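You operate a simulated robot arm through the tools that you are given. There is no shell and no other tool.

You are at the controls of a simulated two-armed robot. One attempt, no reset.

TASK
Clamp the white top injector from the long yellow rack and turn the bar dial to 1200.
Fine: it goes into the steel holder; the letter dial goes to its letter and colour.

Only the result counts: the job must be done as asked and must still hold three seconds after the hand-in. Knocking over, shifting, dropping, spilling or breaking anything else fails it.

THE ROBOT
Two 7-joint arms with two-finger parallel grippers on one trunk that stands fixed in place. Base frame: the origin is at the foot of the trunk, x ahead of it, y to its left, z up. Lengths are in m, angles in degrees, forces in N, time in s.
The left shoulder is at [0.07, 0.134, 1.251], the right one opposite. With the tool pointing down near the work surface each hand reaches from about 0.1 to 0.54 m from the base axis, measured 20 degrees to its own side. Payload 1.57 kg a hand.
The tool frame of a hand sits at the grasp point between the pads (the TCP): z along the fingers, y along the line on which they close. The tips reach 0.03 m beyond it. The gripper opens to 0.08 m. The fingers are 0.017 m wide and 0.012 m thick; the gripper's body (0.04 by 0.082 m) begins 0.08 m behind the TCP.
Orientation is told as [roll, pitch, yaw] about the base's x, y, z axes, in that order, counted from this pose: with the fingers straight down and closing along the base's y, the tool's x points along the base's -x, its y along +y and its z along -z.

THE INTERFACE
- The arms move only by the tool arm_command. It takes "left_motion", "right_motion" or both (then of equal length, played together; a hand with none holds still); each is a list that holds one entry, the list of rows, each a list of 7 numbers: the opening in per cent of the stroke, from 0 (shut) to 100 (fully open), then the shift along the tool's x, y, z in m, then the turn, a rotation vector about the tool's x, y, z in degrees. In form: [[[jaw, tx, ty, tz, rx, ry, rz], ...]]. A call has 1 to 20 rows; each row shifts and turns the commanded pose from where the row before left it, along the tool's axes as they then stand. A row lasts 0.2 s, in which the tool goes at most 0.05 m and 8.6 degrees; a call with a longer step from one row to the next is refused whole, and so is a gripper value outside its range. A pose out of reach is approached as far as the arm can. The call stops where the force on the tool passes 40 N (or 10 N more than at its start, if that is more) or the arm is blocked; 0.2 s more then pass. The fingers move at their own pace (about 0.153 m/s each) and stop on an object; they squeeze with about 37 N. The grip force told is the motor's: it shows also when the fingers shut on nothing. Time passes only in rows, and 0.2 s behind the last, so rows that do not move let the fingers close. It gives the time, the measured TCP pose, the force on the tool (base axes), the opening and the grip force at its end, in the units of the frame above (readings bear some noise), with the torque about the TCP (base axes, N m) and any sound that the robot's microphone picked up.
- Cameras (640 x 400 px; columns grow to the right, rows downward): "scene" is now at [0.1279, 0.0189, 1.4598]; the picture's right is [0.23, -0.97, 0.00], its down [-0.71, -0.17, -0.69] and it looks along [0.67, 0.16, -0.73] (base axes); focal length 265 px, centre (320, 200). "left" rides on the left gripper at [0.072, 0.007, -0.122] in its tool frame; the picture's right is [-0.09, 1.00, 0.00], its down [-0.84, -0.08, -0.54] and it looks along [-0.54, -0.05, 0.84] (tool axes); focal length 238 px, centre (320, 200). "right" rides on the right gripper at [0.072, -0.007, -0.122] in its tool frame; the picture's right is [0.09, 1.00, 0.00], its down [-0.84, 0.08, -0.54] and it looks along [-0.54, 0.05, 0.84] (tool axes); focal length 238 px, centre (320, 200). There is no depth. A picture from a camera that has moved, and an enlarged one, comes with that camera's place and axes in the base frame and with its lens.
- camera(camera): a new picture of that camera. No time passes.
- lift_body(by): slides the trunk up (or, below 0, down) by that many m; the arms and the scene camera ride with it, the base frame stays. It gives what a move gives, with no picture.
- pan_tilt(pan, tilt): turns the head with the scene camera to pan (to the left, within 86 degrees either way) and tilt (down, from -29 to 69), counted from straight ahead of the robot. It gives what a move gives.
- close_up(camera, box): a new picture of the part [left, top, right, bottom] of that camera's present view, enlarged. No time passes.
- job_done(): hands the job in; it is judged then, once.

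Nothing tells you positions but the pictures and the camera data. Unless the task says otherwise, let go and move clear before handing in.

The tools are called after "Emit:" as name(argument=value, ...) on one line, values as JSON. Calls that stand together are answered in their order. arm_command: Moves the arms, as the interface text tells. Its arguments: {"type":"object","properties":{"left_motion":{"type":"array","items":{"type":"array","items":{"type":"array","items":{"type":"number"}}}},"right_motion":{"type":"array","items":{"type":"array","items":{"type":"array","items":{"type":"number"}}}}},"required":[]} The other tools are called the same way: lift_body (by) moves the trunk up or down; pan_tilt (pan, tilt) turns the head that bears the scene camera; camera (camera) takes a picture; close_up (camera, box) takes an enlarged picture of a part of a camera's view; job_done () hands the job in.

At the start:

```text
clock: 0.0
left_tcp_pos: [0.3949, 0.2806, 1.2217]
left_tool_rot: [0.0, 0.0, 0.0]
left_wrist_force: [0.1, 0.0, -0.1]
left_torque: [-0.01, 0.01, 0.01]
left_grip_width: 0.0797
left_finger_force: 0.1
right_tcp_pos: [0.3687, -0.1247, 1.2512]
right_tool_rot: [0.0, 0.0, -0.1]
right_wrist_force: [-0.1, -0.6, -0.2]
right_torque: [-0.01, 0.04, 0.02]
right_grip_width: 0.0801
right_finger_force: 0.0
trunk travel left (down, up): [-0.825, 0.115]
head pan, tilt (commanded): [13.4, 46.6]
```

scene: 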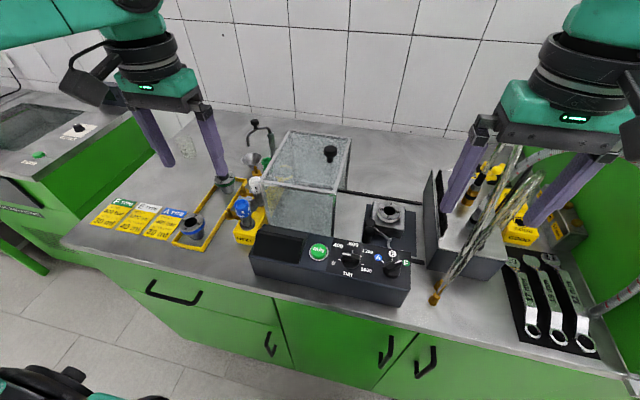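
right: 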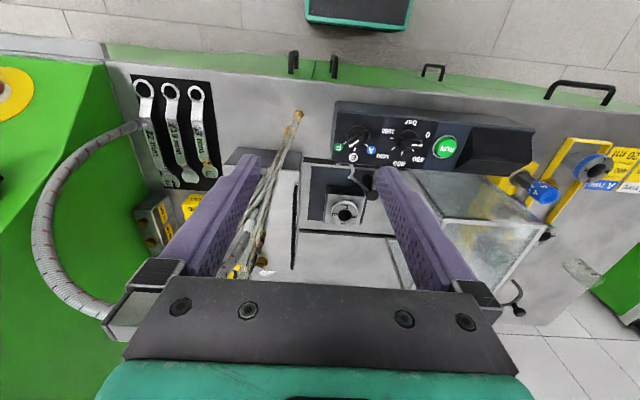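
left: 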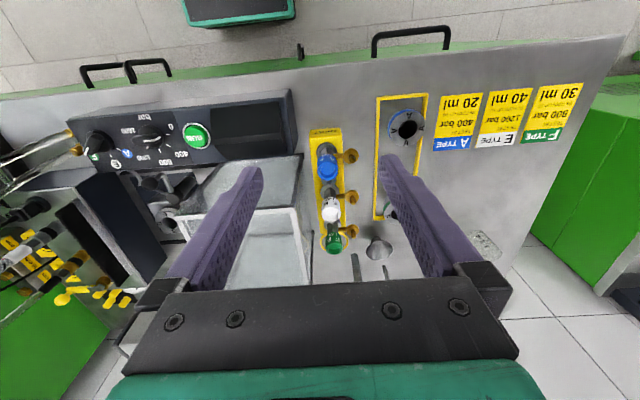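

I see a bench with a test device (bar dial, letter dial, steel holder), a yellow rack with blue/white/green topped injectors and a second yellow frame. I'll look closer before moving anything.

Emit:
close_up(camera="left", box=[280, 80, 460, 280])

Emit:
close_up(camera="left", box=[420, 70, 600, 170])

Emit:
close_up(camera="right", box=[290, 90, 560, 260])

Emit:
close_up(camera="scene", box=[160, 110, 430, 310])

Emit:
close_up(camera="scene", box=[310, 190, 430, 300])

```text
2.00 times, centred on (370, 180) of left
camera zoom: at [0.3235, 0.2866, 1.3439], right [0.09, 1.0, 0.0], down [0.84, -0.08, 0.54], along [0.54, -0.05, -0.84], focal length 477 px, centre (220, 240)
```

zoom: 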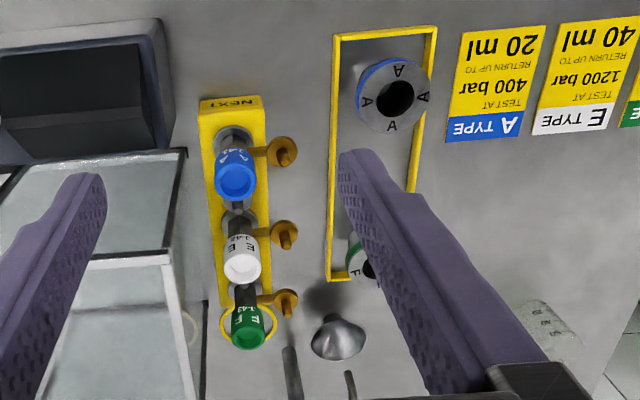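

```text
3.56 times, centred on (510, 120) of left
camera zoom: at [0.3235, 0.2866, 1.3439], right [0.09, 1.0, 0.0], down [0.84, -0.08, 0.54], along [0.54, -0.05, -0.84], focal length 848 px, centre (-356, 484)
```

zoom: 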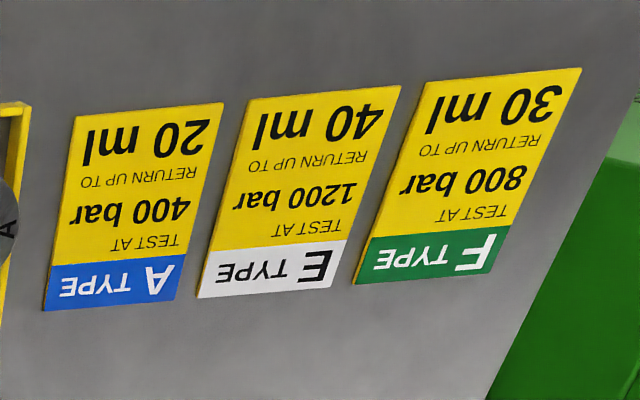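

```text
2.35 times, centred on (425, 175) of right
camera zoom: at [0.2967, -0.1309, 1.3743], right [-0.09, 1.0, 0.0], down [0.84, 0.08, 0.54], along [0.54, 0.05, -0.84], focal length 561 px, centre (73, 259)
```

zoom: 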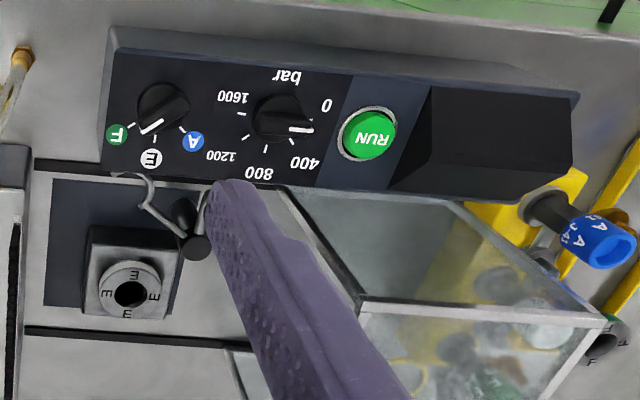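

```text
2.00 times, centred on (295, 210) of scene
camera zoom: at [0.1279, 0.0189, 1.4598], right [0.23, -0.97, 0.0], down [-0.71, -0.17, -0.69], along [0.67, 0.16, -0.73], focal length 530 px, centre (370, 180)
```

zoom: 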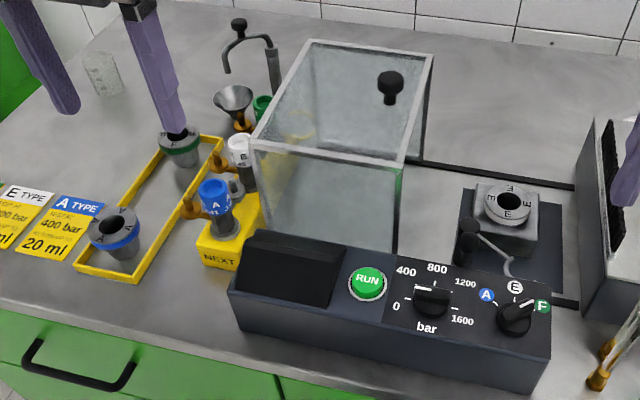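

```text
3.64 times, centred on (370, 245) of scene
camera zoom: at [0.1279, 0.0189, 1.4598], right [0.23, -0.97, 0.0], down [-0.71, -0.17, -0.69], along [0.67, 0.16, -0.73], focal length 964 px, centre (138, 36)
```

zoom: 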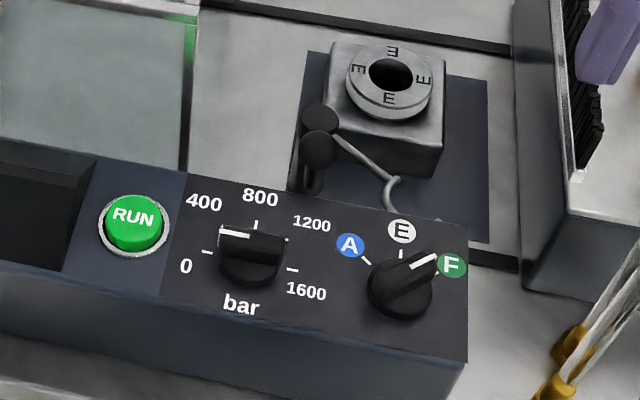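

The white-top injector stands in the middle of the NEXT rack; the holder seems to carry an E adapter already. I'll survey the rest of the bench with the head camera.

Emit:
pan_tilt(pan=-15, tilt=45)

Emit:
camera(camera="scene")

Emit:
close_up(camera="scene", box=[100, 150, 340, 320])

Emit:
close_up(camera="scene", box=[260, 100, 500, 300])

```text
clock: 0.9
left_tcp_pos: [0.394, 0.2802, 1.2229]
left_tool_rot: [0.0, 0.0, 0.0]
left_wrist_force: [0.3, 0.3, -0.6]
left_torque: [0.01, -0.03, -0.01]
left_grip_width: 0.08
left_finger_force: 0.1
right_tcp_pos: [0.3696, -0.1253, 1.2521]
right_tool_rot: [0.1, 0.0, -0.1]
right_wrist_force: [0.1, 0.0, 0.0]
right_torque: [-0.04, 0.01, -0.03]
right_grip_width: 0.0798
right_finger_force: 0.0
trunk travel left (down, up): [-0.825, 0.115]
head pan, tilt (commanded): [-15.0, 45.0]
```

```text
taken
camera scene: at [0.1285, -0.0206, 1.462], right [-0.26, -0.97, 0.0], down [-0.68, 0.18, -0.71], along [0.68, -0.18, -0.71], focal length 265 px, centre (320, 200)
```

scene: 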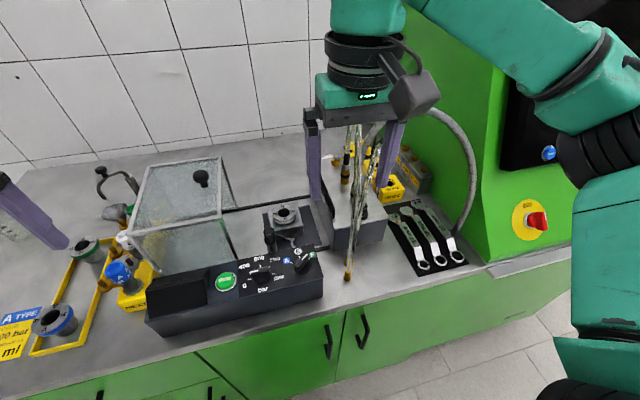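

```text
2.35 times, centred on (220, 235) of scene
camera zoom: at [0.1285, -0.0206, 1.462], right [-0.26, -0.97, 0.0], down [-0.68, 0.18, -0.71], along [0.68, -0.18, -0.71], focal length 624 px, centre (555, 118)
```

zoom: 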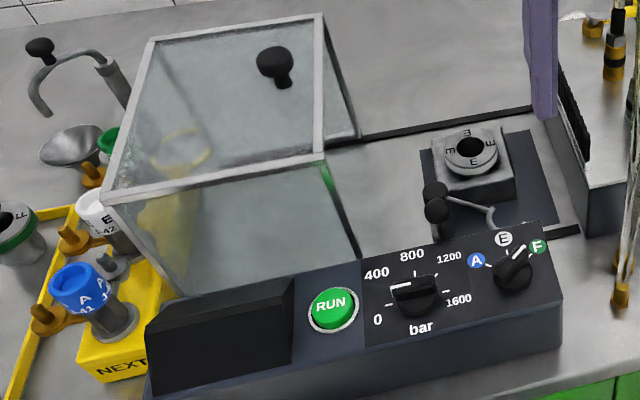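

```text
2.00 times, centred on (380, 200) of scene
camera zoom: at [0.1285, -0.0206, 1.462], right [-0.26, -0.97, 0.0], down [-0.68, 0.18, -0.71], along [0.68, -0.18, -0.71], focal length 530 px, centre (200, 200)
```

zoom: 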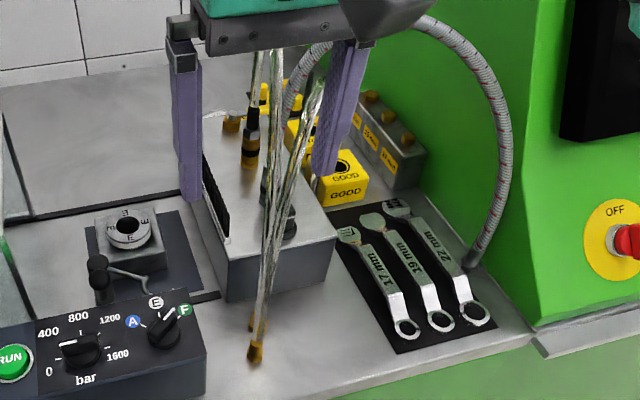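

The holder bore is at about [0.60, -0.05, 0.947]. I want finer views of the dials, the holder lever, and the rack.

Emit:
close_up(camera="scene", box=[230, 190, 330, 290])

Emit:
close_up(camera="scene", box=[85, 165, 185, 315])

Emit:
close_up(camera="right", box=[320, 100, 440, 230])

Emit:
close_up(camera="left", box=[70, 90, 230, 260])

Emit:
close_up(camera="left", box=[300, 120, 380, 270])

```text
4.00 times, centred on (280, 240) of scene
camera zoom: at [0.1285, -0.0206, 1.462], right [-0.26, -0.97, 0.0], down [-0.68, 0.18, -0.71], along [0.68, -0.18, -0.71], focal length 1060 px, centre (480, 40)
```

zoom: 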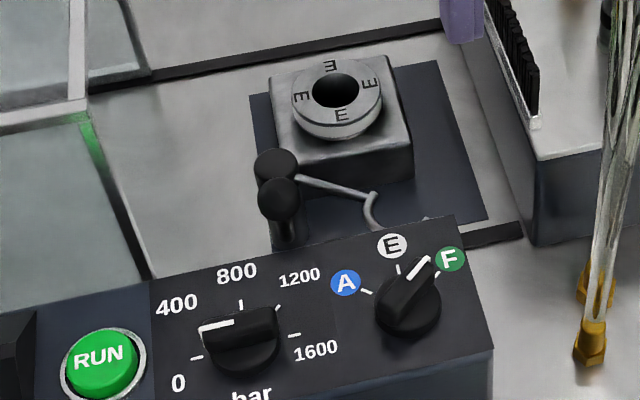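

```text
2.67 times, centred on (135, 240) of scene
camera zoom: at [0.1285, -0.0206, 1.462], right [-0.26, -0.97, 0.0], down [-0.68, 0.18, -0.71], along [0.68, -0.18, -0.71], focal length 707 px, centre (813, 93)
```

zoom: 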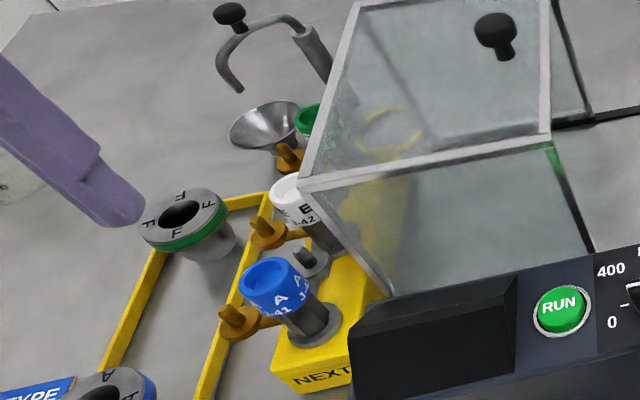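

```text
3.08 times, centred on (380, 165) of right
camera zoom: at [0.2967, -0.1309, 1.3743], right [-0.09, 1.0, 0.0], down [0.84, 0.08, 0.54], along [0.54, 0.05, -0.84], focal length 733 px, centre (135, 308)
```

zoom: 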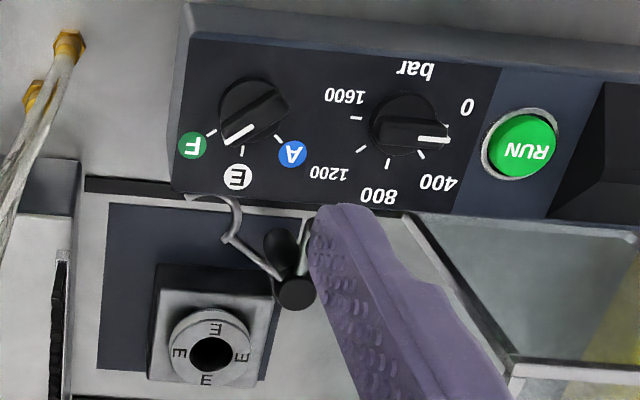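

```text
2.35 times, centred on (150, 175) of left
camera zoom: at [0.3235, 0.2866, 1.3439], right [0.09, 1.0, 0.0], down [0.84, -0.08, 0.54], along [0.54, -0.05, -0.84], focal length 561 px, centre (720, 259)
```

zoom: 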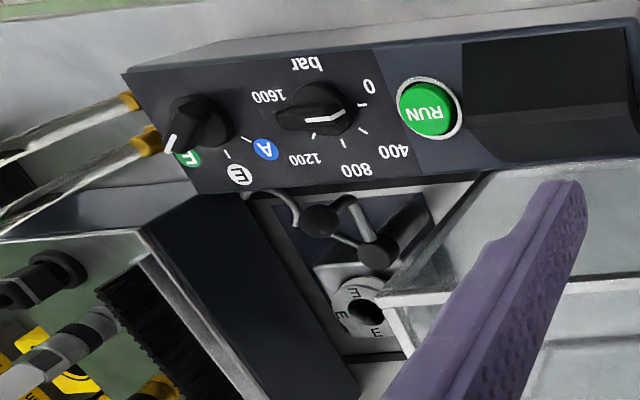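

```text
2.67 times, centred on (340, 195) of left
camera zoom: at [0.3235, 0.2866, 1.3439], right [0.09, 1.0, 0.0], down [0.84, -0.08, 0.54], along [0.54, -0.05, -0.84], focal length 636 px, centre (267, 213)
```

zoom: 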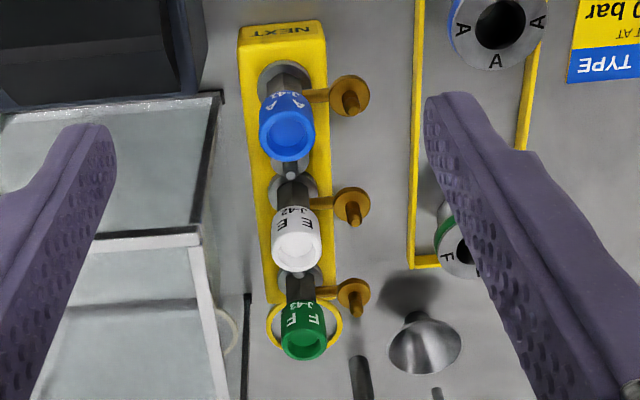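

I'll lower the trunk moderately for closer views and better reach. Both hands stay well above and in front of everything while it moves.

Emit:
lift_body(by=-0.12)

Emit:
pan_tilt(pan=5, tilt=42)

Emit:
camera(camera="scene")

Emit:
camera(camera="left")

Emit:
camera(camera="right")

```text
clock: 2.4
left_tcp_pos: [0.3956, 0.2816, 1.1033]
left_tool_rot: [-0.1, 0.0, 0.1]
left_wrist_force: [0.6, -0.7, 0.4]
left_torque: [0.05, -0.01, -0.02]
left_grip_width: 0.0799
left_finger_force: 0.0
right_tcp_pos: [0.3687, -0.1259, 1.1309]
right_tool_rot: [0.0, 0.0, -0.1]
right_wrist_force: [-0.2, 1.2, -0.8]
right_torque: [-0.03, 0.01, 0.01]
right_grip_width: 0.0799
right_finger_force: 0.1
trunk travel left (down, up): [-0.705, 0.235]
head pan, tilt (commanded): [-15.0, 45.0]
```

```text
clock: 3.3
left_tcp_pos: [0.3951, 0.2811, 1.1034]
left_tool_rot: [0.0, -0.1, 0.1]
left_wrist_force: [-0.1, 0.8, 1.3]
left_torque: [0.0, 0.04, -0.01]
left_grip_width: 0.0801
left_finger_force: 0.1
right_tcp_pos: [0.3696, -0.1246, 1.1303]
right_tool_rot: [0.0, 0.0, -0.1]
right_wrist_force: [-0.2, -0.6, 1.1]
right_torque: [0.02, 0.01, 0.02]
right_grip_width: 0.0802
right_finger_force: 0.0
trunk travel left (down, up): [-0.705, 0.235]
head pan, tilt (commanded): [5.0, 42.0]
```

```text
taken
camera scene: at [0.1333, 0.0075, 1.3463], right [0.09, -1.0, 0.0], down [-0.67, -0.06, -0.74], along [0.74, 0.06, -0.67], focal length 265 px, centre (320, 200)
```

scene: 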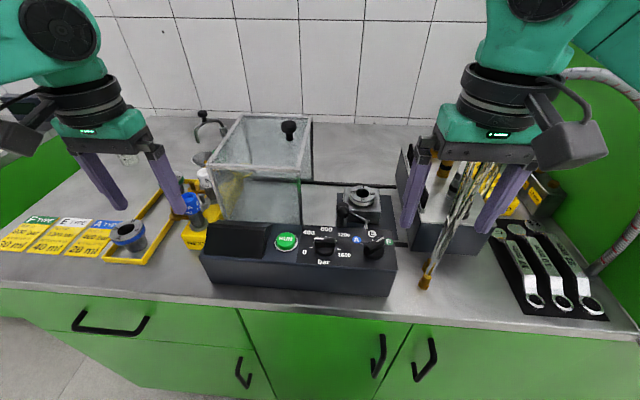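

```text
taken
camera left: at [0.3235, 0.2866, 1.2239], right [0.09, 1.0, 0.0], down [0.84, -0.08, 0.54], along [0.54, -0.05, -0.84], focal length 238 px, centre (320, 200)
```

left: 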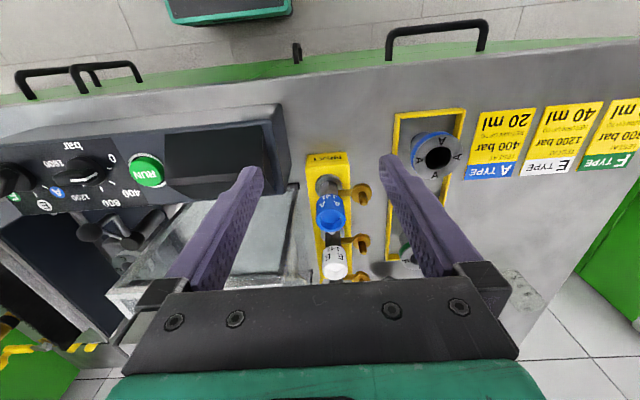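

```text
taken
camera right: at [0.2967, -0.131, 1.2543], right [-0.09, 1.0, 0.0], down [0.84, 0.08, 0.54], along [0.54, 0.05, -0.84], focal length 238 px, centre (320, 200)
```

right: 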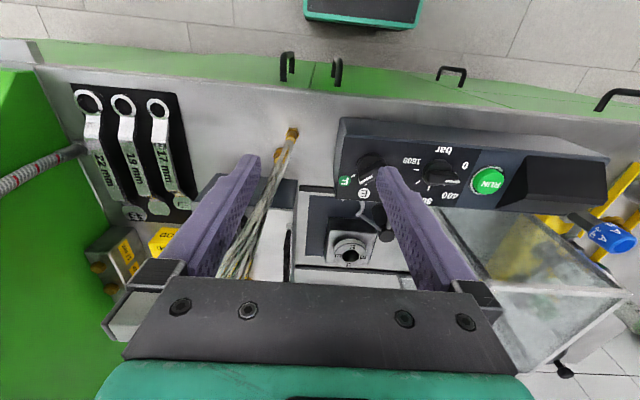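

Taking enlarged scene views of the holder/lever, dials and rack from this lower height.

Emit:
close_up(camera="scene", box=[320, 170, 410, 260])

Emit:
close_up(camera="scene", box=[270, 220, 400, 300])

Emit:
close_up(camera="scene", box=[170, 100, 320, 270])

Emit:
close_up(camera="right", box=[300, 110, 500, 290])

Emit:
close_up(camera="left", box=[290, 140, 430, 290])

```text
4.44 times, centred on (365, 215) of scene
camera zoom: at [0.1333, 0.0075, 1.3463], right [0.09, -1.0, 0.0], down [-0.67, -0.06, -0.74], along [0.74, 0.06, -0.67], focal length 1178 px, centre (120, 133)
```

zoom: 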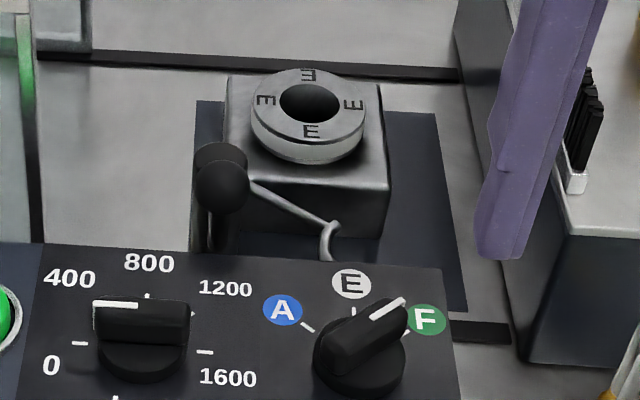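

```text
4.92 times, centred on (335, 260) of scene
camera zoom: at [0.1333, 0.0075, 1.3463], right [0.09, -1.0, 0.0], down [-0.67, -0.06, -0.74], along [0.74, 0.06, -0.67], focal length 1305 px, centre (246, -95)
```

zoom: 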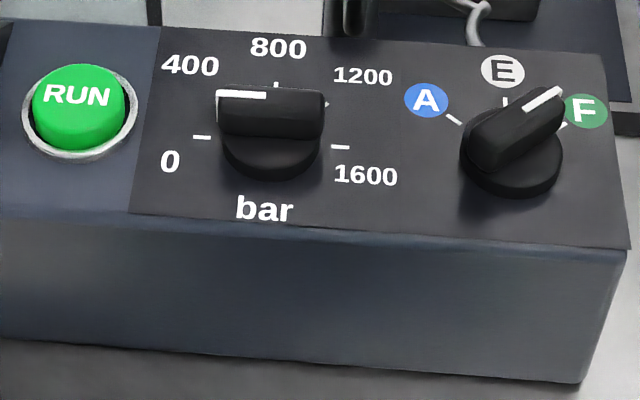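

```text
2.35 times, centred on (245, 185) of scene
camera zoom: at [0.1333, 0.0075, 1.3463], right [0.09, -1.0, 0.0], down [-0.67, -0.06, -0.74], along [0.74, 0.06, -0.67], focal length 624 px, centre (496, 235)
```

zoom: 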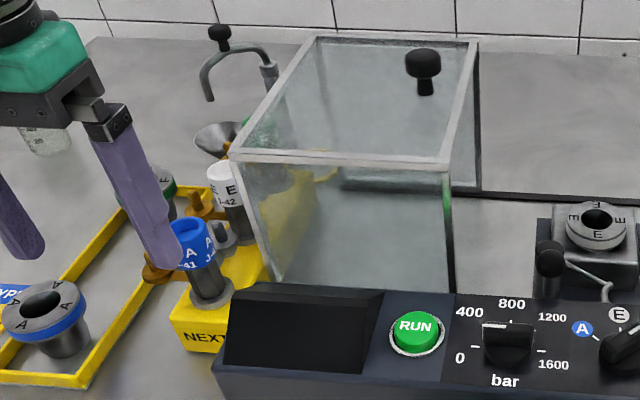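

```text
2.22 times, centred on (400, 200) of right
camera zoom: at [0.2967, -0.131, 1.2543], right [-0.09, 1.0, 0.0], down [0.84, 0.08, 0.54], along [0.54, 0.05, -0.84], focal length 530 px, centre (142, 200)
```

zoom: 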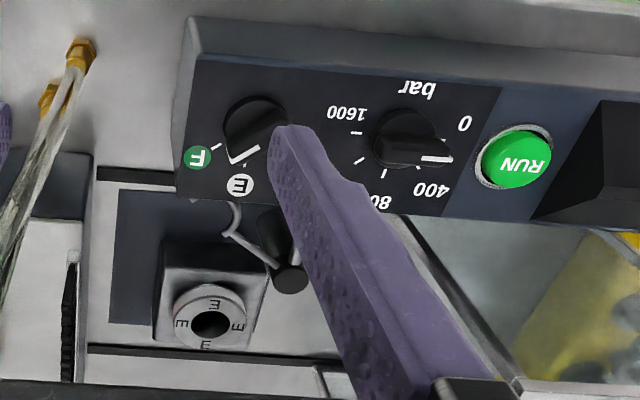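

```text
2.67 times, centred on (360, 215) of left
camera zoom: at [0.3235, 0.2866, 1.2239], right [0.09, 1.0, 0.0], down [0.84, -0.08, 0.54], along [0.54, -0.05, -0.84], focal length 636 px, centre (213, 160)
```

zoom: 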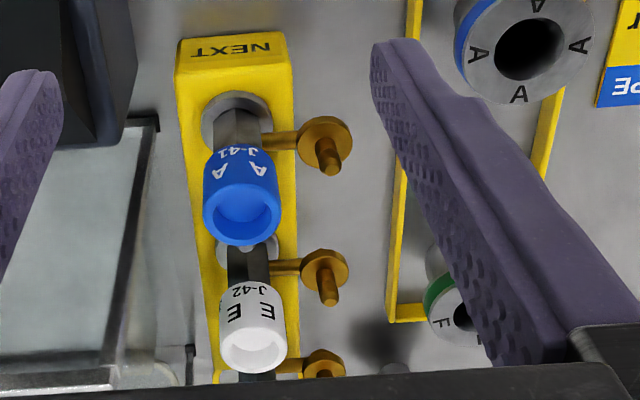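

The bar dial seems to point at 0 and the letter dial at F; the holder has a lever/ball beside it that I need to understand. I'll move the right hand (camera) in front of the holder, staying high above everything.

Emit:
arm_command(right_motion=[[[100, -0.02, 0.03, 0, 0, 0, 0], [100, -0.02, 0.03, 0, 0, 0, 0], [100, -0.02, 0.03, 0, 0, 0, 0], [100, 0, 0, 0, 0, 0, 0]]])

Emit:
camera(camera="right")

Emit:
close_up(camera="right", box=[240, 110, 400, 270])

```text
clock: 4.3
left_tcp_pos: [0.3939, 0.28, 1.1024]
left_tool_rot: [0.1, 0.0, -0.1]
left_wrist_force: [0.0, 0.2, 0.3]
left_torque: [0.06, 0.0, -0.02]
left_grip_width: 0.0802
left_finger_force: 0.0
right_tcp_pos: [0.4297, -0.0361, 1.1302]
right_tool_rot: [0.1, 0.0, -0.1]
right_wrist_force: [0.1, -0.7, 0.2]
right_torque: [0.0, 0.01, -0.02]
right_grip_width: 0.08
right_finger_force: 0.0
trunk travel left (down, up): [-0.705, 0.235]
head pan, tilt (commanded): [5.0, 42.0]
```

```text
taken
camera right: at [0.3573, -0.0419, 1.2532], right [-0.09, 1.0, 0.0], down [0.84, 0.08, 0.54], along [0.54, 0.05, -0.84], focal length 238 px, centre (320, 200)
```

right: 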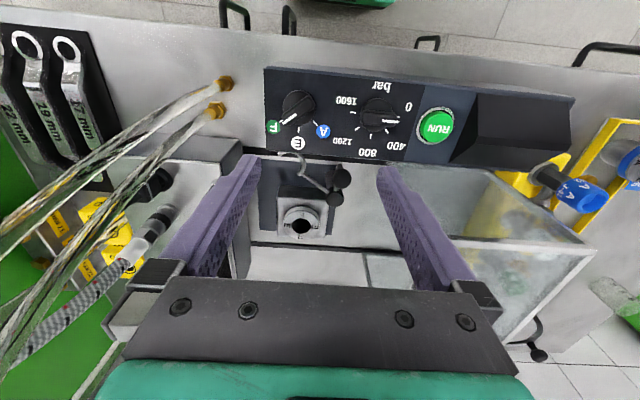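

```text
2.50 times, centred on (320, 190) of right
camera zoom: at [0.3573, -0.0419, 1.2532], right [-0.09, 1.0, 0.0], down [0.84, 0.08, 0.54], along [0.54, 0.05, -0.84], focal length 596 px, centre (320, 225)
```

zoom: 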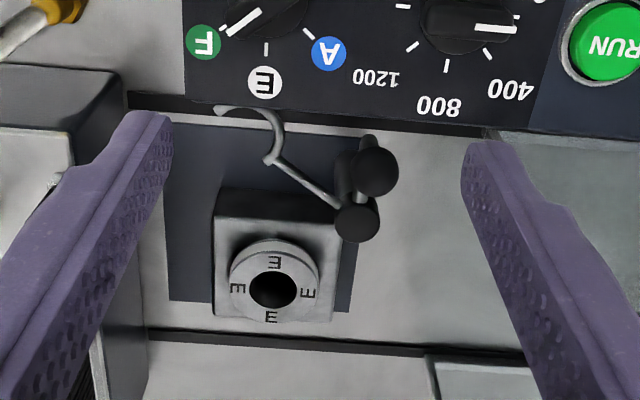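

There is a swing clamp: a post with a ball handle and a rod ending in a C-fork, now swung away from the bore. I'll zoom in on it from both cameras.

Emit:
close_up(camera="right", box=[275, 140, 350, 215])

Emit:
close_up(camera="right", box=[255, 70, 425, 160])

Emit:
close_up(camera="scene", box=[330, 175, 390, 245])

Emit:
close_up(camera="left", box=[0, 170, 180, 310])

```text
5.33 times, centred on (312, 178) of right
camera zoom: at [0.3573, -0.0419, 1.2532], right [-0.09, 1.0, 0.0], down [0.84, 0.08, 0.54], along [0.54, 0.05, -0.84], focal length 1271 px, centre (360, 320)
```

zoom: 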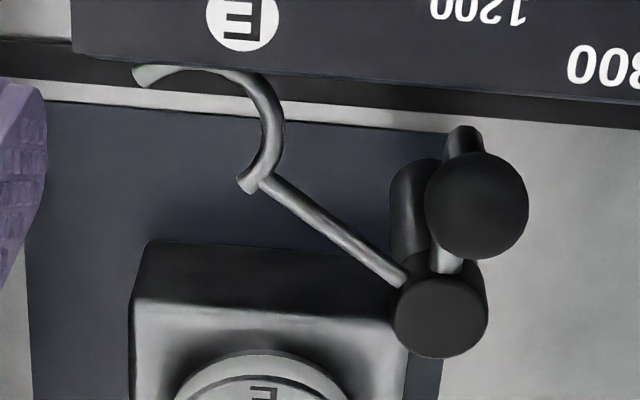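

```text
3.76 times, centred on (340, 115) of right
camera zoom: at [0.3573, -0.0419, 1.2532], right [-0.09, 1.0, 0.0], down [0.84, 0.08, 0.54], along [0.54, 0.05, -0.84], focal length 897 px, centre (245, 520)
```

zoom: 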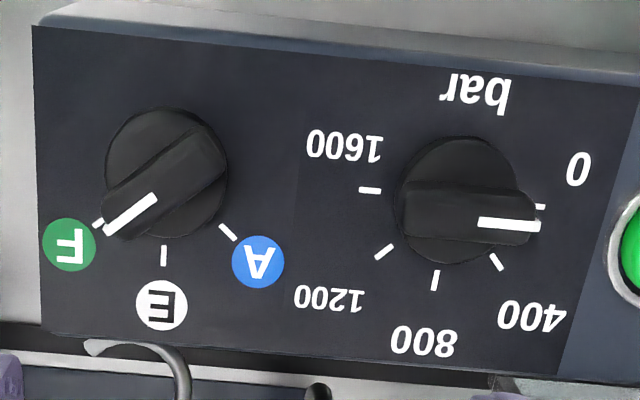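

```text
5.71 times, centred on (360, 210) of scene
camera zoom: at [0.1331, 0.0069, 1.3463], right [0.09, -1.0, 0.0], down [-0.67, -0.06, -0.74], along [0.74, 0.06, -0.67], focal length 1515 px, centre (91, 143)
```

zoom: 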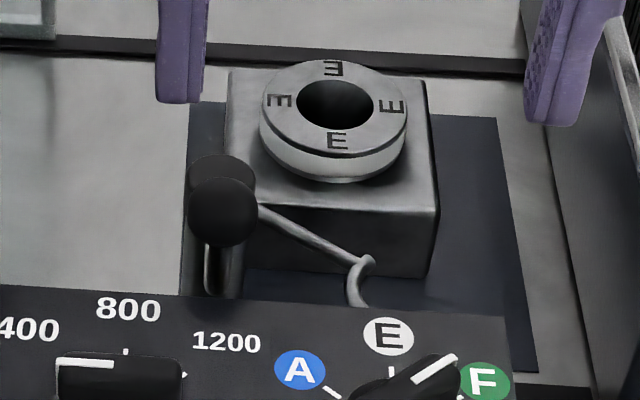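

```text
2.86 times, centred on (90, 240) of left
camera zoom: at [0.3233, 0.286, 1.2241], right [0.09, 1.0, 0.0], down [0.84, -0.08, 0.54], along [0.54, -0.05, -0.84], focal length 681 px, centre (977, 86)
```

zoom: 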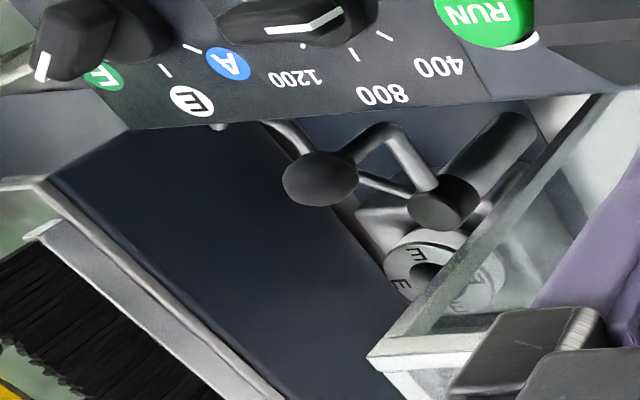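

The panel is near horizontal at z≈0.99. Bar dial at [0.413, 0.023] points to 0 (+90°) and must go to 1200 (-45°); letter dial at [0.413, -0.059] points to F (-51°) and must go to E (0°). I'll bring the right hand over the bar dial and yaw it to +90°.

Emit:
arm_command(right_motion=[[[40, 0.0169, 0.0297, 0, 0, 0, 0], [40, 0, 0.0297, 0, 0, 0, 0], [40, 0, 0, 0, 0, 0, -8.2], [40, 0, 0, 0, 0, 0, -8.2], [40, 0, 0, 0, 0, 0, -8.2], [40, 0, 0, 0, 0, 0, -8.2], [40, 0, 0, 0, 0, 0, -8.2], [40, 0, 0, 0, 0, 0, -8.2], [40, 0, 0, 0, 0, 0, -8.2], [40, 0, 0, 0, 0, 0, -8.2], [40, 0, 0, 0, 0, 0, -8.2], [40, 0, 0, 0, 0, 0, -8.2], [40, 0, 0, 0, 0, 0, -8], [40, 0, 0, 0, 0, 0, 0], [40, 0, 0, 0, 0, 0, 0]]])

Emit:
camera(camera="right")

Emit:
camera(camera="scene")

```text
clock: 7.5
left_tcp_pos: [0.3936, 0.2809, 1.1024]
left_tool_rot: [0.0, -0.1, 0.0]
left_wrist_force: [-0.9, -0.6, 0.2]
left_torque: [0.0, 0.01, -0.01]
left_grip_width: 0.08
left_finger_force: 0.1
right_tcp_pos: [0.2541, 0.0328, 1.0933]
right_tool_rot: [0.0, -0.1, 89.8]
right_wrist_force: [-0.8, 0.3, 0.2]
right_torque: [-0.04, 0.0, 0.01]
right_grip_width: 0.0321
right_finger_force: 0.1
right hand out of reach, approached as far as the arm can: row 9, 10, 11, 12, 13
trunk travel left (down, up): [-0.705, 0.235]
head pan, tilt (commanded): [5.0, 42.0]
```

```text
taken
camera right: at [0.2603, -0.0386, 1.2163], right [-1.0, -0.09, 0.0], down [-0.07, 0.84, 0.54], along [-0.05, 0.54, -0.84], focal length 238 px, centre (320, 200)
```

right: 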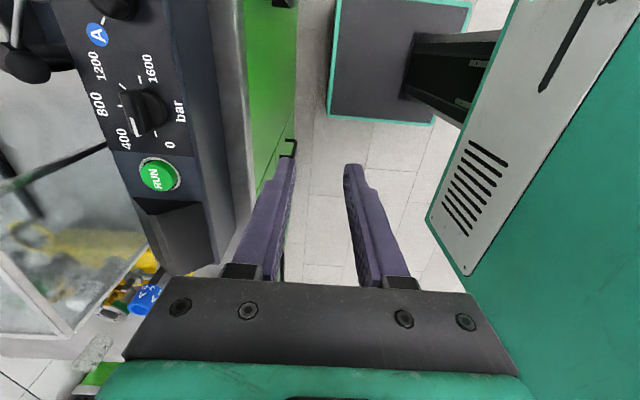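

```text
taken
camera scene: at [0.1333, 0.0075, 1.3463], right [0.09, -1.0, 0.0], down [-0.67, -0.06, -0.74], along [0.74, 0.06, -0.67], focal length 265 px, centre (320, 200)
```

scene: 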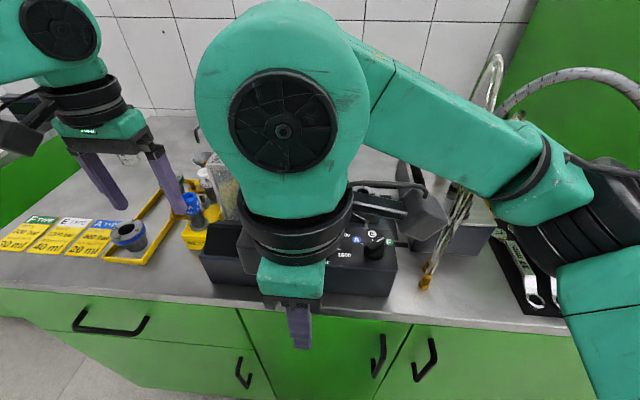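

The right arm cannot reach +90° yaw there, so it pulled back (nothing touched). I'll unwind that yaw and use the left arm for the bar dial instead.

Emit:
arm_command(right_motion=[[[40, 0, 0, 0, 0, 0, 8.2], [40, 0, 0, 0, 0, 0, 8.2], [40, 0, 0, 0, 0, 0, 8.2], [40, 0, 0, 0, 0, 0, 8.2], [40, 0, 0, 0, 0, 0, 8.2], [40, 0, 0, 0, 0, 0, 8.2], [40, 0, 0, 0, 0, 0, 8.2], [40, 0, 0, 0, 0, 0, 8.2], [40, 0, 0, 0, 0, 0, 8.2], [40, 0, 0, 0, 0, 0, 8.2], [40, 0, 0, 0, 0, 0, 8], [40, 0, 0, 0, 0, 0, 0]]])

Emit:
camera(camera="scene")

```text
clock: 10.1
left_tcp_pos: [0.3939, 0.2809, 1.1031]
left_tool_rot: [0.0, 0.0, 0.0]
left_wrist_force: [0.5, -0.2, 0.5]
left_torque: [0.0, -0.01, 0.02]
left_grip_width: 0.0801
left_finger_force: 0.1
right_tcp_pos: [0.2553, 0.0336, 1.0929]
right_tool_rot: [0.0, 0.0, -0.2]
right_wrist_force: [0.3, -0.2, 0.7]
right_torque: [0.01, 0.04, 0.01]
right_grip_width: 0.0322
right_finger_force: 0.1
trunk travel left (down, up): [-0.705, 0.235]
head pan, tilt (commanded): [5.0, 42.0]
```

```text
taken
camera scene: at [0.1333, 0.0076, 1.3463], right [0.09, -1.0, 0.0], down [-0.67, -0.06, -0.74], along [0.74, 0.06, -0.67], focal length 265 px, centre (320, 200)
```

scene: 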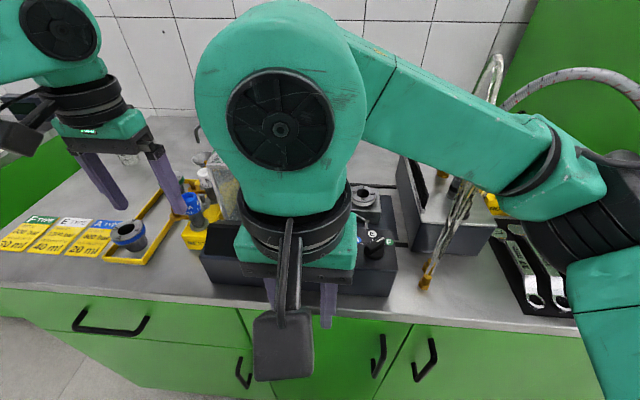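

Commands restart from the actual pose. I'll now place the right hand above the letter dial with yaw -51°.

Emit:
arm_command(right_motion=[[[40, 0, -0.031, -0.0125, 0, 0, 0], [40, 0, -0.031, -0.0125, 0, 0, 0], [40, 0, -0.031, -0.0125, 0, 0, 0], [40, -0.04, 0, 0, 0, 0, 0], [40, -0.04, 0, 0, 0, 0, 0], [40, -0.04, 0, 0, 0, 0, 0], [40, -0.037, 0, 0, 0, 0, 0], [40, 0, 0, 0, 0, 0, 8.5], [40, 0, 0, 0, 0, 0, 8.5], [40, 0, 0, 0, 0, 0, 8.5], [40, 0, 0, 0, 0, 0, 8.5], [40, 0, 0, 0, 0, 0, 8.5], [40, 0, 0, 0, 0, 0, 8.5], [40, 0, 0, 0, 0, 0, 0]]])

Emit:
camera(camera="right")

Emit:
camera(camera="scene")

```text
clock: 13.1
left_tcp_pos: [0.395, 0.2816, 1.1027]
left_tool_rot: [0.0, 0.0, 0.1]
left_wrist_force: [0.0, 0.1, -0.5]
left_torque: [0.0, -0.02, -0.01]
left_grip_width: 0.0799
left_finger_force: 0.0
right_tcp_pos: [0.4116, -0.0599, 1.131]
right_tool_rot: [-0.1, 0.0, -51.2]
right_wrist_force: [-0.1, 0.1, -0.5]
right_torque: [0.02, -0.02, -0.04]
right_grip_width: 0.0322
right_finger_force: 0.1
trunk travel left (down, up): [-0.705, 0.235]
head pan, tilt (commanded): [5.0, 42.0]
```

```text
taken
camera right: at [0.3613, -0.0074, 1.2545], right [0.72, 0.7, 0.0], down [0.58, -0.6, 0.54], along [0.38, -0.39, -0.84], focal length 238 px, centre (320, 200)
```

right: 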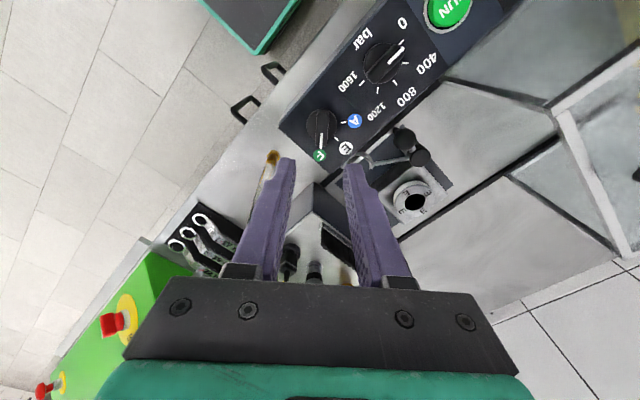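

```text
taken
camera scene: at [0.1332, 0.0075, 1.3463], right [0.09, -1.0, 0.0], down [-0.67, -0.06, -0.74], along [0.74, 0.06, -0.67], focal length 265 px, centre (320, 200)
```

scene: 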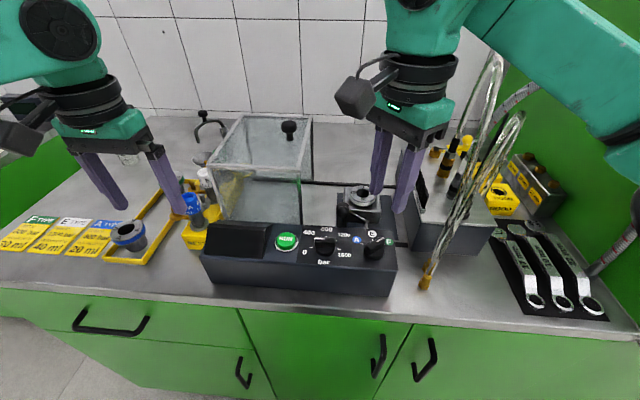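

The pose is reached. I'll check the dial geometry from this view before descending.

Emit:
close_up(camera="right", box=[280, 60, 430, 170])

Emit:
close_up(camera="right", box=[330, 100, 450, 230])

Emit:
close_up(camera="scene", box=[340, 170, 430, 270])

```text
3.64 times, centred on (355, 115) of right
camera zoom: at [0.3613, -0.0074, 1.2545], right [0.72, 0.7, 0.0], down [0.58, -0.6, 0.54], along [0.38, -0.39, -0.84], focal length 867 px, centre (193, 509)
```

zoom: 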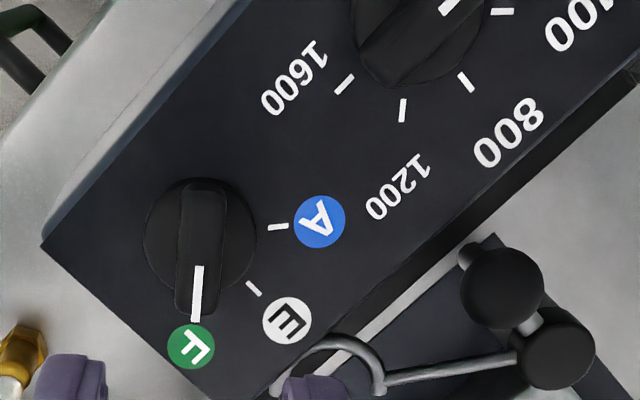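

```text
3.08 times, centred on (390, 165) of right
camera zoom: at [0.3613, -0.0074, 1.2545], right [0.72, 0.7, 0.0], down [0.58, -0.6, 0.54], along [0.38, -0.39, -0.84], focal length 733 px, centre (105, 308)
```

zoom: 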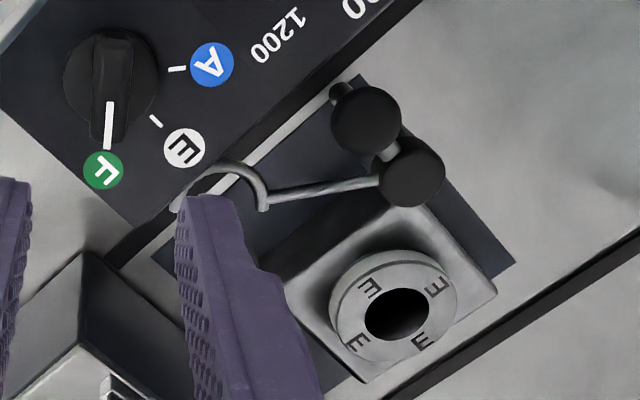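

```text
4.00 times, centred on (385, 220) of scene
camera zoom: at [0.1332, 0.0075, 1.3463], right [0.09, -1.0, 0.0], down [-0.67, -0.06, -0.74], along [0.74, 0.06, -0.67], focal length 1060 px, centre (60, 120)
```

zoom: 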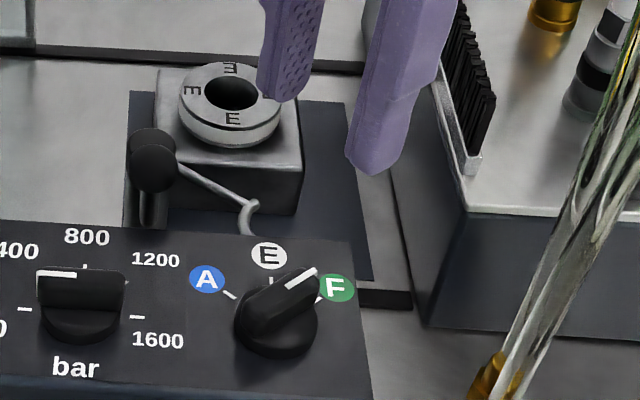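

Alignment is good. Descending the right hand onto the letter dial with a half-open gripper.

Emit:
arm_command(right_motion=[[[40, 0, 0.0015, 0.03, 0, 0, 0], [40, 0, 0, 0.03, 0, 0, 0], [40, 0, 0, 0.02, 0, 0, 0], [40, 0, 0, 0.01, 0, 0, 0], [40, 0, 0, 0.006, 0, 0, 0], [40, 0, 0, 0, 0, 0, 0]]])

Emit:
close_up(camera="scene", box=[340, 190, 430, 290])

Emit:
camera(camera="right")

```text
clock: 14.5
left_tcp_pos: [0.397, 0.2817, 1.1025]
left_tool_rot: [-0.1, 0.0, -0.1]
left_wrist_force: [-0.2, 0.5, 0.2]
left_torque: [-0.04, 0.02, 0.01]
left_grip_width: 0.0799
left_finger_force: 0.0
right_tcp_pos: [0.4126, -0.057, 1.035]
right_tool_rot: [0.1, 0.0, -51.2]
right_wrist_force: [-0.4, -0.3, -0.4]
right_torque: [0.01, 0.03, 0.01]
right_grip_width: 0.0321
right_finger_force: 0.1
trunk travel left (down, up): [-0.705, 0.235]
head pan, tilt (commanded): [5.0, 42.0]
```

```text
4.00 times, centred on (385, 240) of scene
camera zoom: at [0.1333, 0.0077, 1.3463], right [0.09, -1.0, 0.0], down [-0.67, -0.06, -0.74], along [0.74, 0.06, -0.67], focal length 1060 px, centre (60, 40)
```

zoom: 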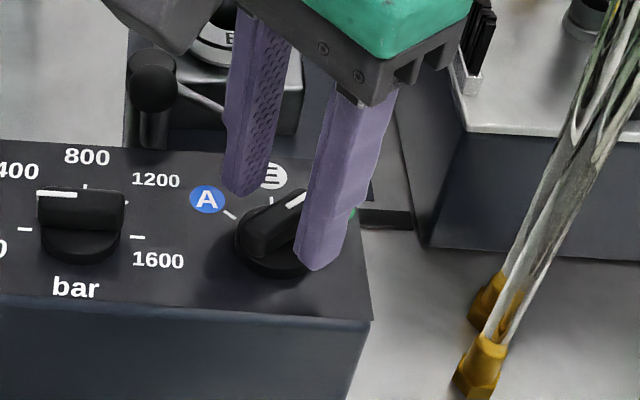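

```text
taken
camera right: at [0.362, -0.0048, 1.1573], right [0.72, 0.7, 0.0], down [0.59, -0.6, 0.54], along [0.38, -0.39, -0.84], focal length 238 px, centre (320, 200)
```

right: 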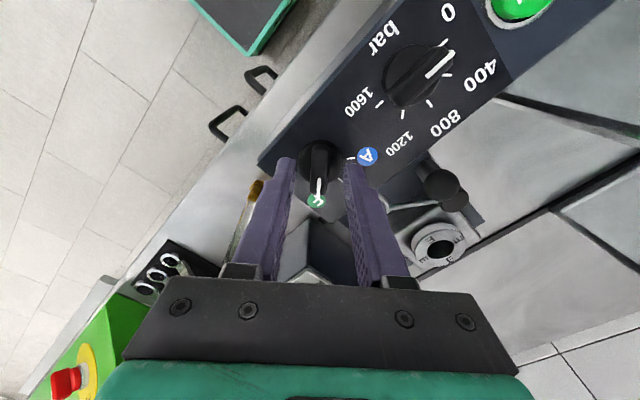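

Fingers straddle the letter knob ridge. Closing on it.

Emit:
arm_command(right_motion=[[[0, 0, 0, 0, 0, 0, 0], [0, 0, 0, 0, 0, 0, 0], [0, 0, 0, 0, 0, 0, 0]]])

Emit:
close_up(camera="scene", box=[340, 190, 430, 290])

Emit:
close_up(camera="right", box=[260, 110, 380, 230])

```text
clock: 15.3
left_tcp_pos: [0.3944, 0.2811, 1.1017]
left_tool_rot: [0.0, 0.1, 0.0]
left_wrist_force: [0.7, 0.9, 0.5]
left_torque: [0.01, 0.0, 0.01]
left_grip_width: 0.0802
left_finger_force: 0.1
right_tcp_pos: [0.4133, -0.0572, 1.0345]
right_tool_rot: [0.0, 0.0, -51.0]
right_wrist_force: [-1.2, -0.3, -2.1]
right_torque: [-0.03, 0.02, 0.45]
right_grip_width: 0.0129
right_finger_force: 30.2
trunk travel left (down, up): [-0.705, 0.235]
head pan, tilt (commanded): [5.0, 42.0]
```

```text
4.00 times, centred on (385, 240) of scene
camera zoom: at [0.1334, 0.0076, 1.3462], right [0.09, -1.0, 0.0], down [-0.67, -0.06, -0.74], along [0.74, 0.06, -0.67], focal length 1060 px, centre (60, 40)
```

zoom: 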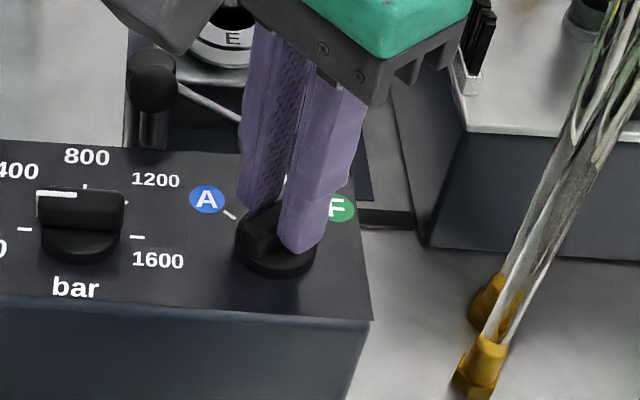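

```text
3.33 times, centred on (320, 170) of right
camera zoom: at [0.362, -0.0049, 1.1573], right [0.72, 0.7, 0.0], down [0.59, -0.6, 0.54], along [0.38, -0.39, -0.84], focal length 794 px, centre (320, 300)
```

zoom: 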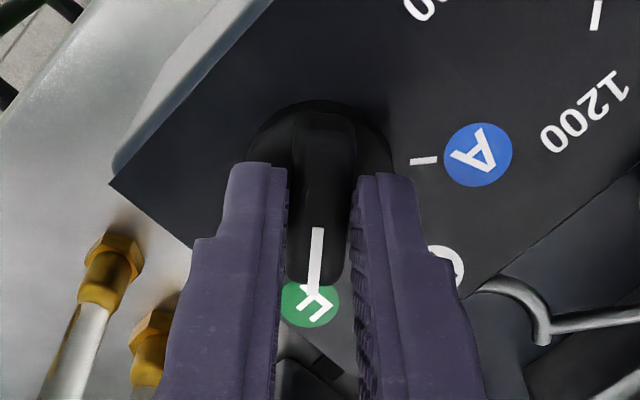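

The ridge is gripped (12.9 mm). Turning +51° (counterclockwise from above) towards E.

Emit:
arm_command(right_motion=[[[0, 0, 0, 0, 0, 0, -6], [0, 0, 0, 0, 0, 0, -8.5], [0, 0, 0, 0, 0, 0, -8.5], [0, 0, 0, 0, 0, 0, -8.5], [0, 0, 0, 0, 0, 0, -8.5], [0, 0, 0, 0, 0, 0, -8.5], [0, 0, 0, 0, 0, 0, -2.5], [0, 0, 0, 0, 0, 0, 0]]])

Emit:
close_up(camera="scene", box=[340, 190, 430, 290])

Emit:
close_up(camera="right", box=[260, 110, 380, 230])

```text
clock: 17.1
left_tcp_pos: [0.3947, 0.2808, 1.104]
left_tool_rot: [0.0, 0.0, -0.1]
left_wrist_force: [-0.3, -0.4, -0.2]
left_torque: [0.0, 0.0, -0.02]
left_grip_width: 0.0799
left_finger_force: 0.1
right_tcp_pos: [0.4132, -0.0596, 1.0344]
right_tool_rot: [0.0, 0.0, -0.1]
right_wrist_force: [-12.3, -1.3, -23.3]
right_torque: [-0.03, 0.23, 0.01]
right_grip_width: 0.0127
right_finger_force: 30.4
trunk travel left (down, up): [-0.705, 0.235]
head pan, tilt (commanded): [5.0, 42.0]
```

```text
4.00 times, centred on (385, 240) of scene
camera zoom: at [0.1326, 0.0066, 1.3462], right [0.09, -1.0, 0.0], down [-0.67, -0.06, -0.74], along [0.74, 0.06, -0.67], focal length 1060 px, centre (60, 40)
```

zoom: 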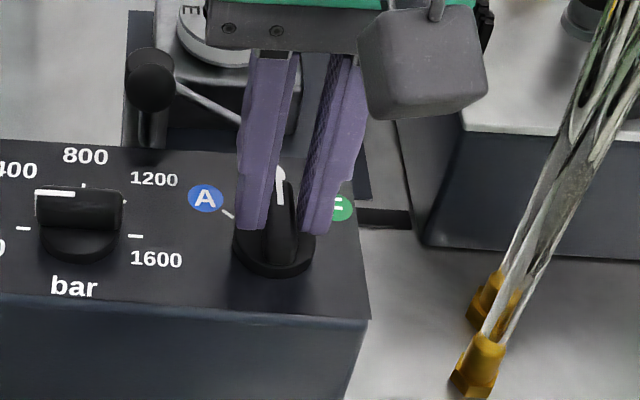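

```text
3.33 times, centred on (320, 170) of right
camera zoom: at [0.3399, -0.065, 1.1575], right [-0.09, 1.0, 0.0], down [0.84, 0.08, 0.54], along [0.54, 0.05, -0.84], focal length 794 px, centre (320, 300)
```

zoom: 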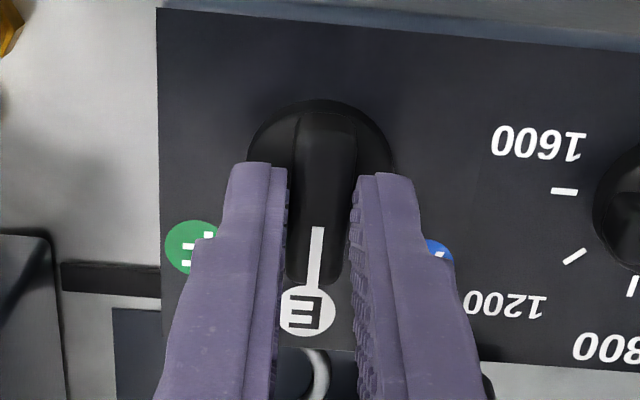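

The letter dial points to E. Releasing and lifting straight up.

Emit:
arm_command(right_motion=[[[40, 0, 0, 0, 0, 0, 0], [40, 0, 0, 0, 0, 0, 0], [40, 0, 0, -0.02, 0, 0, 0], [40, 0, 0, -0.04, 0, 0, 0], [40, 0, 0, -0.04, 0, 0, 0], [40, 0, 0, 0, 0, 0, 0]]])

Emit:
close_up(camera="right", box=[260, 60, 430, 190])

Emit:
camera(camera="scene")

```text
clock: 18.5
left_tcp_pos: [0.3956, 0.2806, 1.1026]
left_tool_rot: [0.0, 0.0, 0.0]
left_wrist_force: [0.2, 0.5, -0.5]
left_torque: [-0.01, 0.02, 0.02]
left_grip_width: 0.08
left_finger_force: 0.1
right_tcp_pos: [0.4148, -0.0583, 1.1334]
right_tool_rot: [-0.1, 0.0, -0.1]
right_wrist_force: [-0.1, -0.2, 0.0]
right_torque: [0.01, 0.02, 0.02]
right_grip_width: 0.032
right_finger_force: 0.1
trunk travel left (down, up): [-0.705, 0.235]
head pan, tilt (commanded): [5.0, 42.0]
```

```text
3.08 times, centred on (345, 125) of right
camera zoom: at [0.343, -0.0637, 1.2565], right [-0.09, 1.0, 0.0], down [0.84, 0.08, 0.54], along [0.54, 0.05, -0.84], focal length 733 px, centre (243, 431)
```

zoom: 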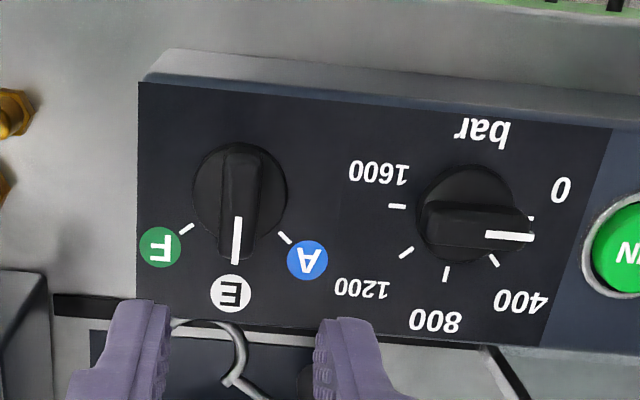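

```text
taken
camera scene: at [0.1338, 0.0074, 1.3462], right [0.09, -1.0, 0.0], down [-0.67, -0.06, -0.74], along [0.74, 0.06, -0.67], focal length 265 px, centre (320, 200)
```

scene: 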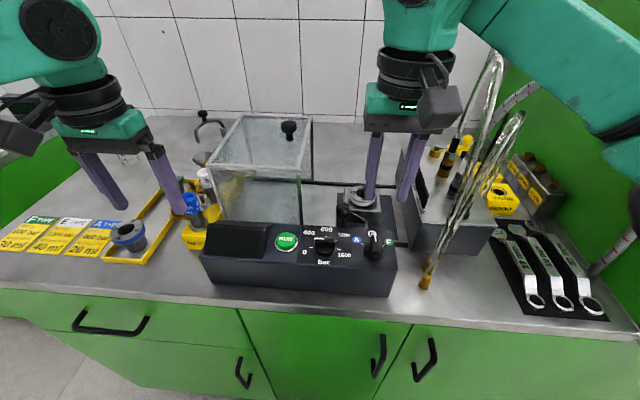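

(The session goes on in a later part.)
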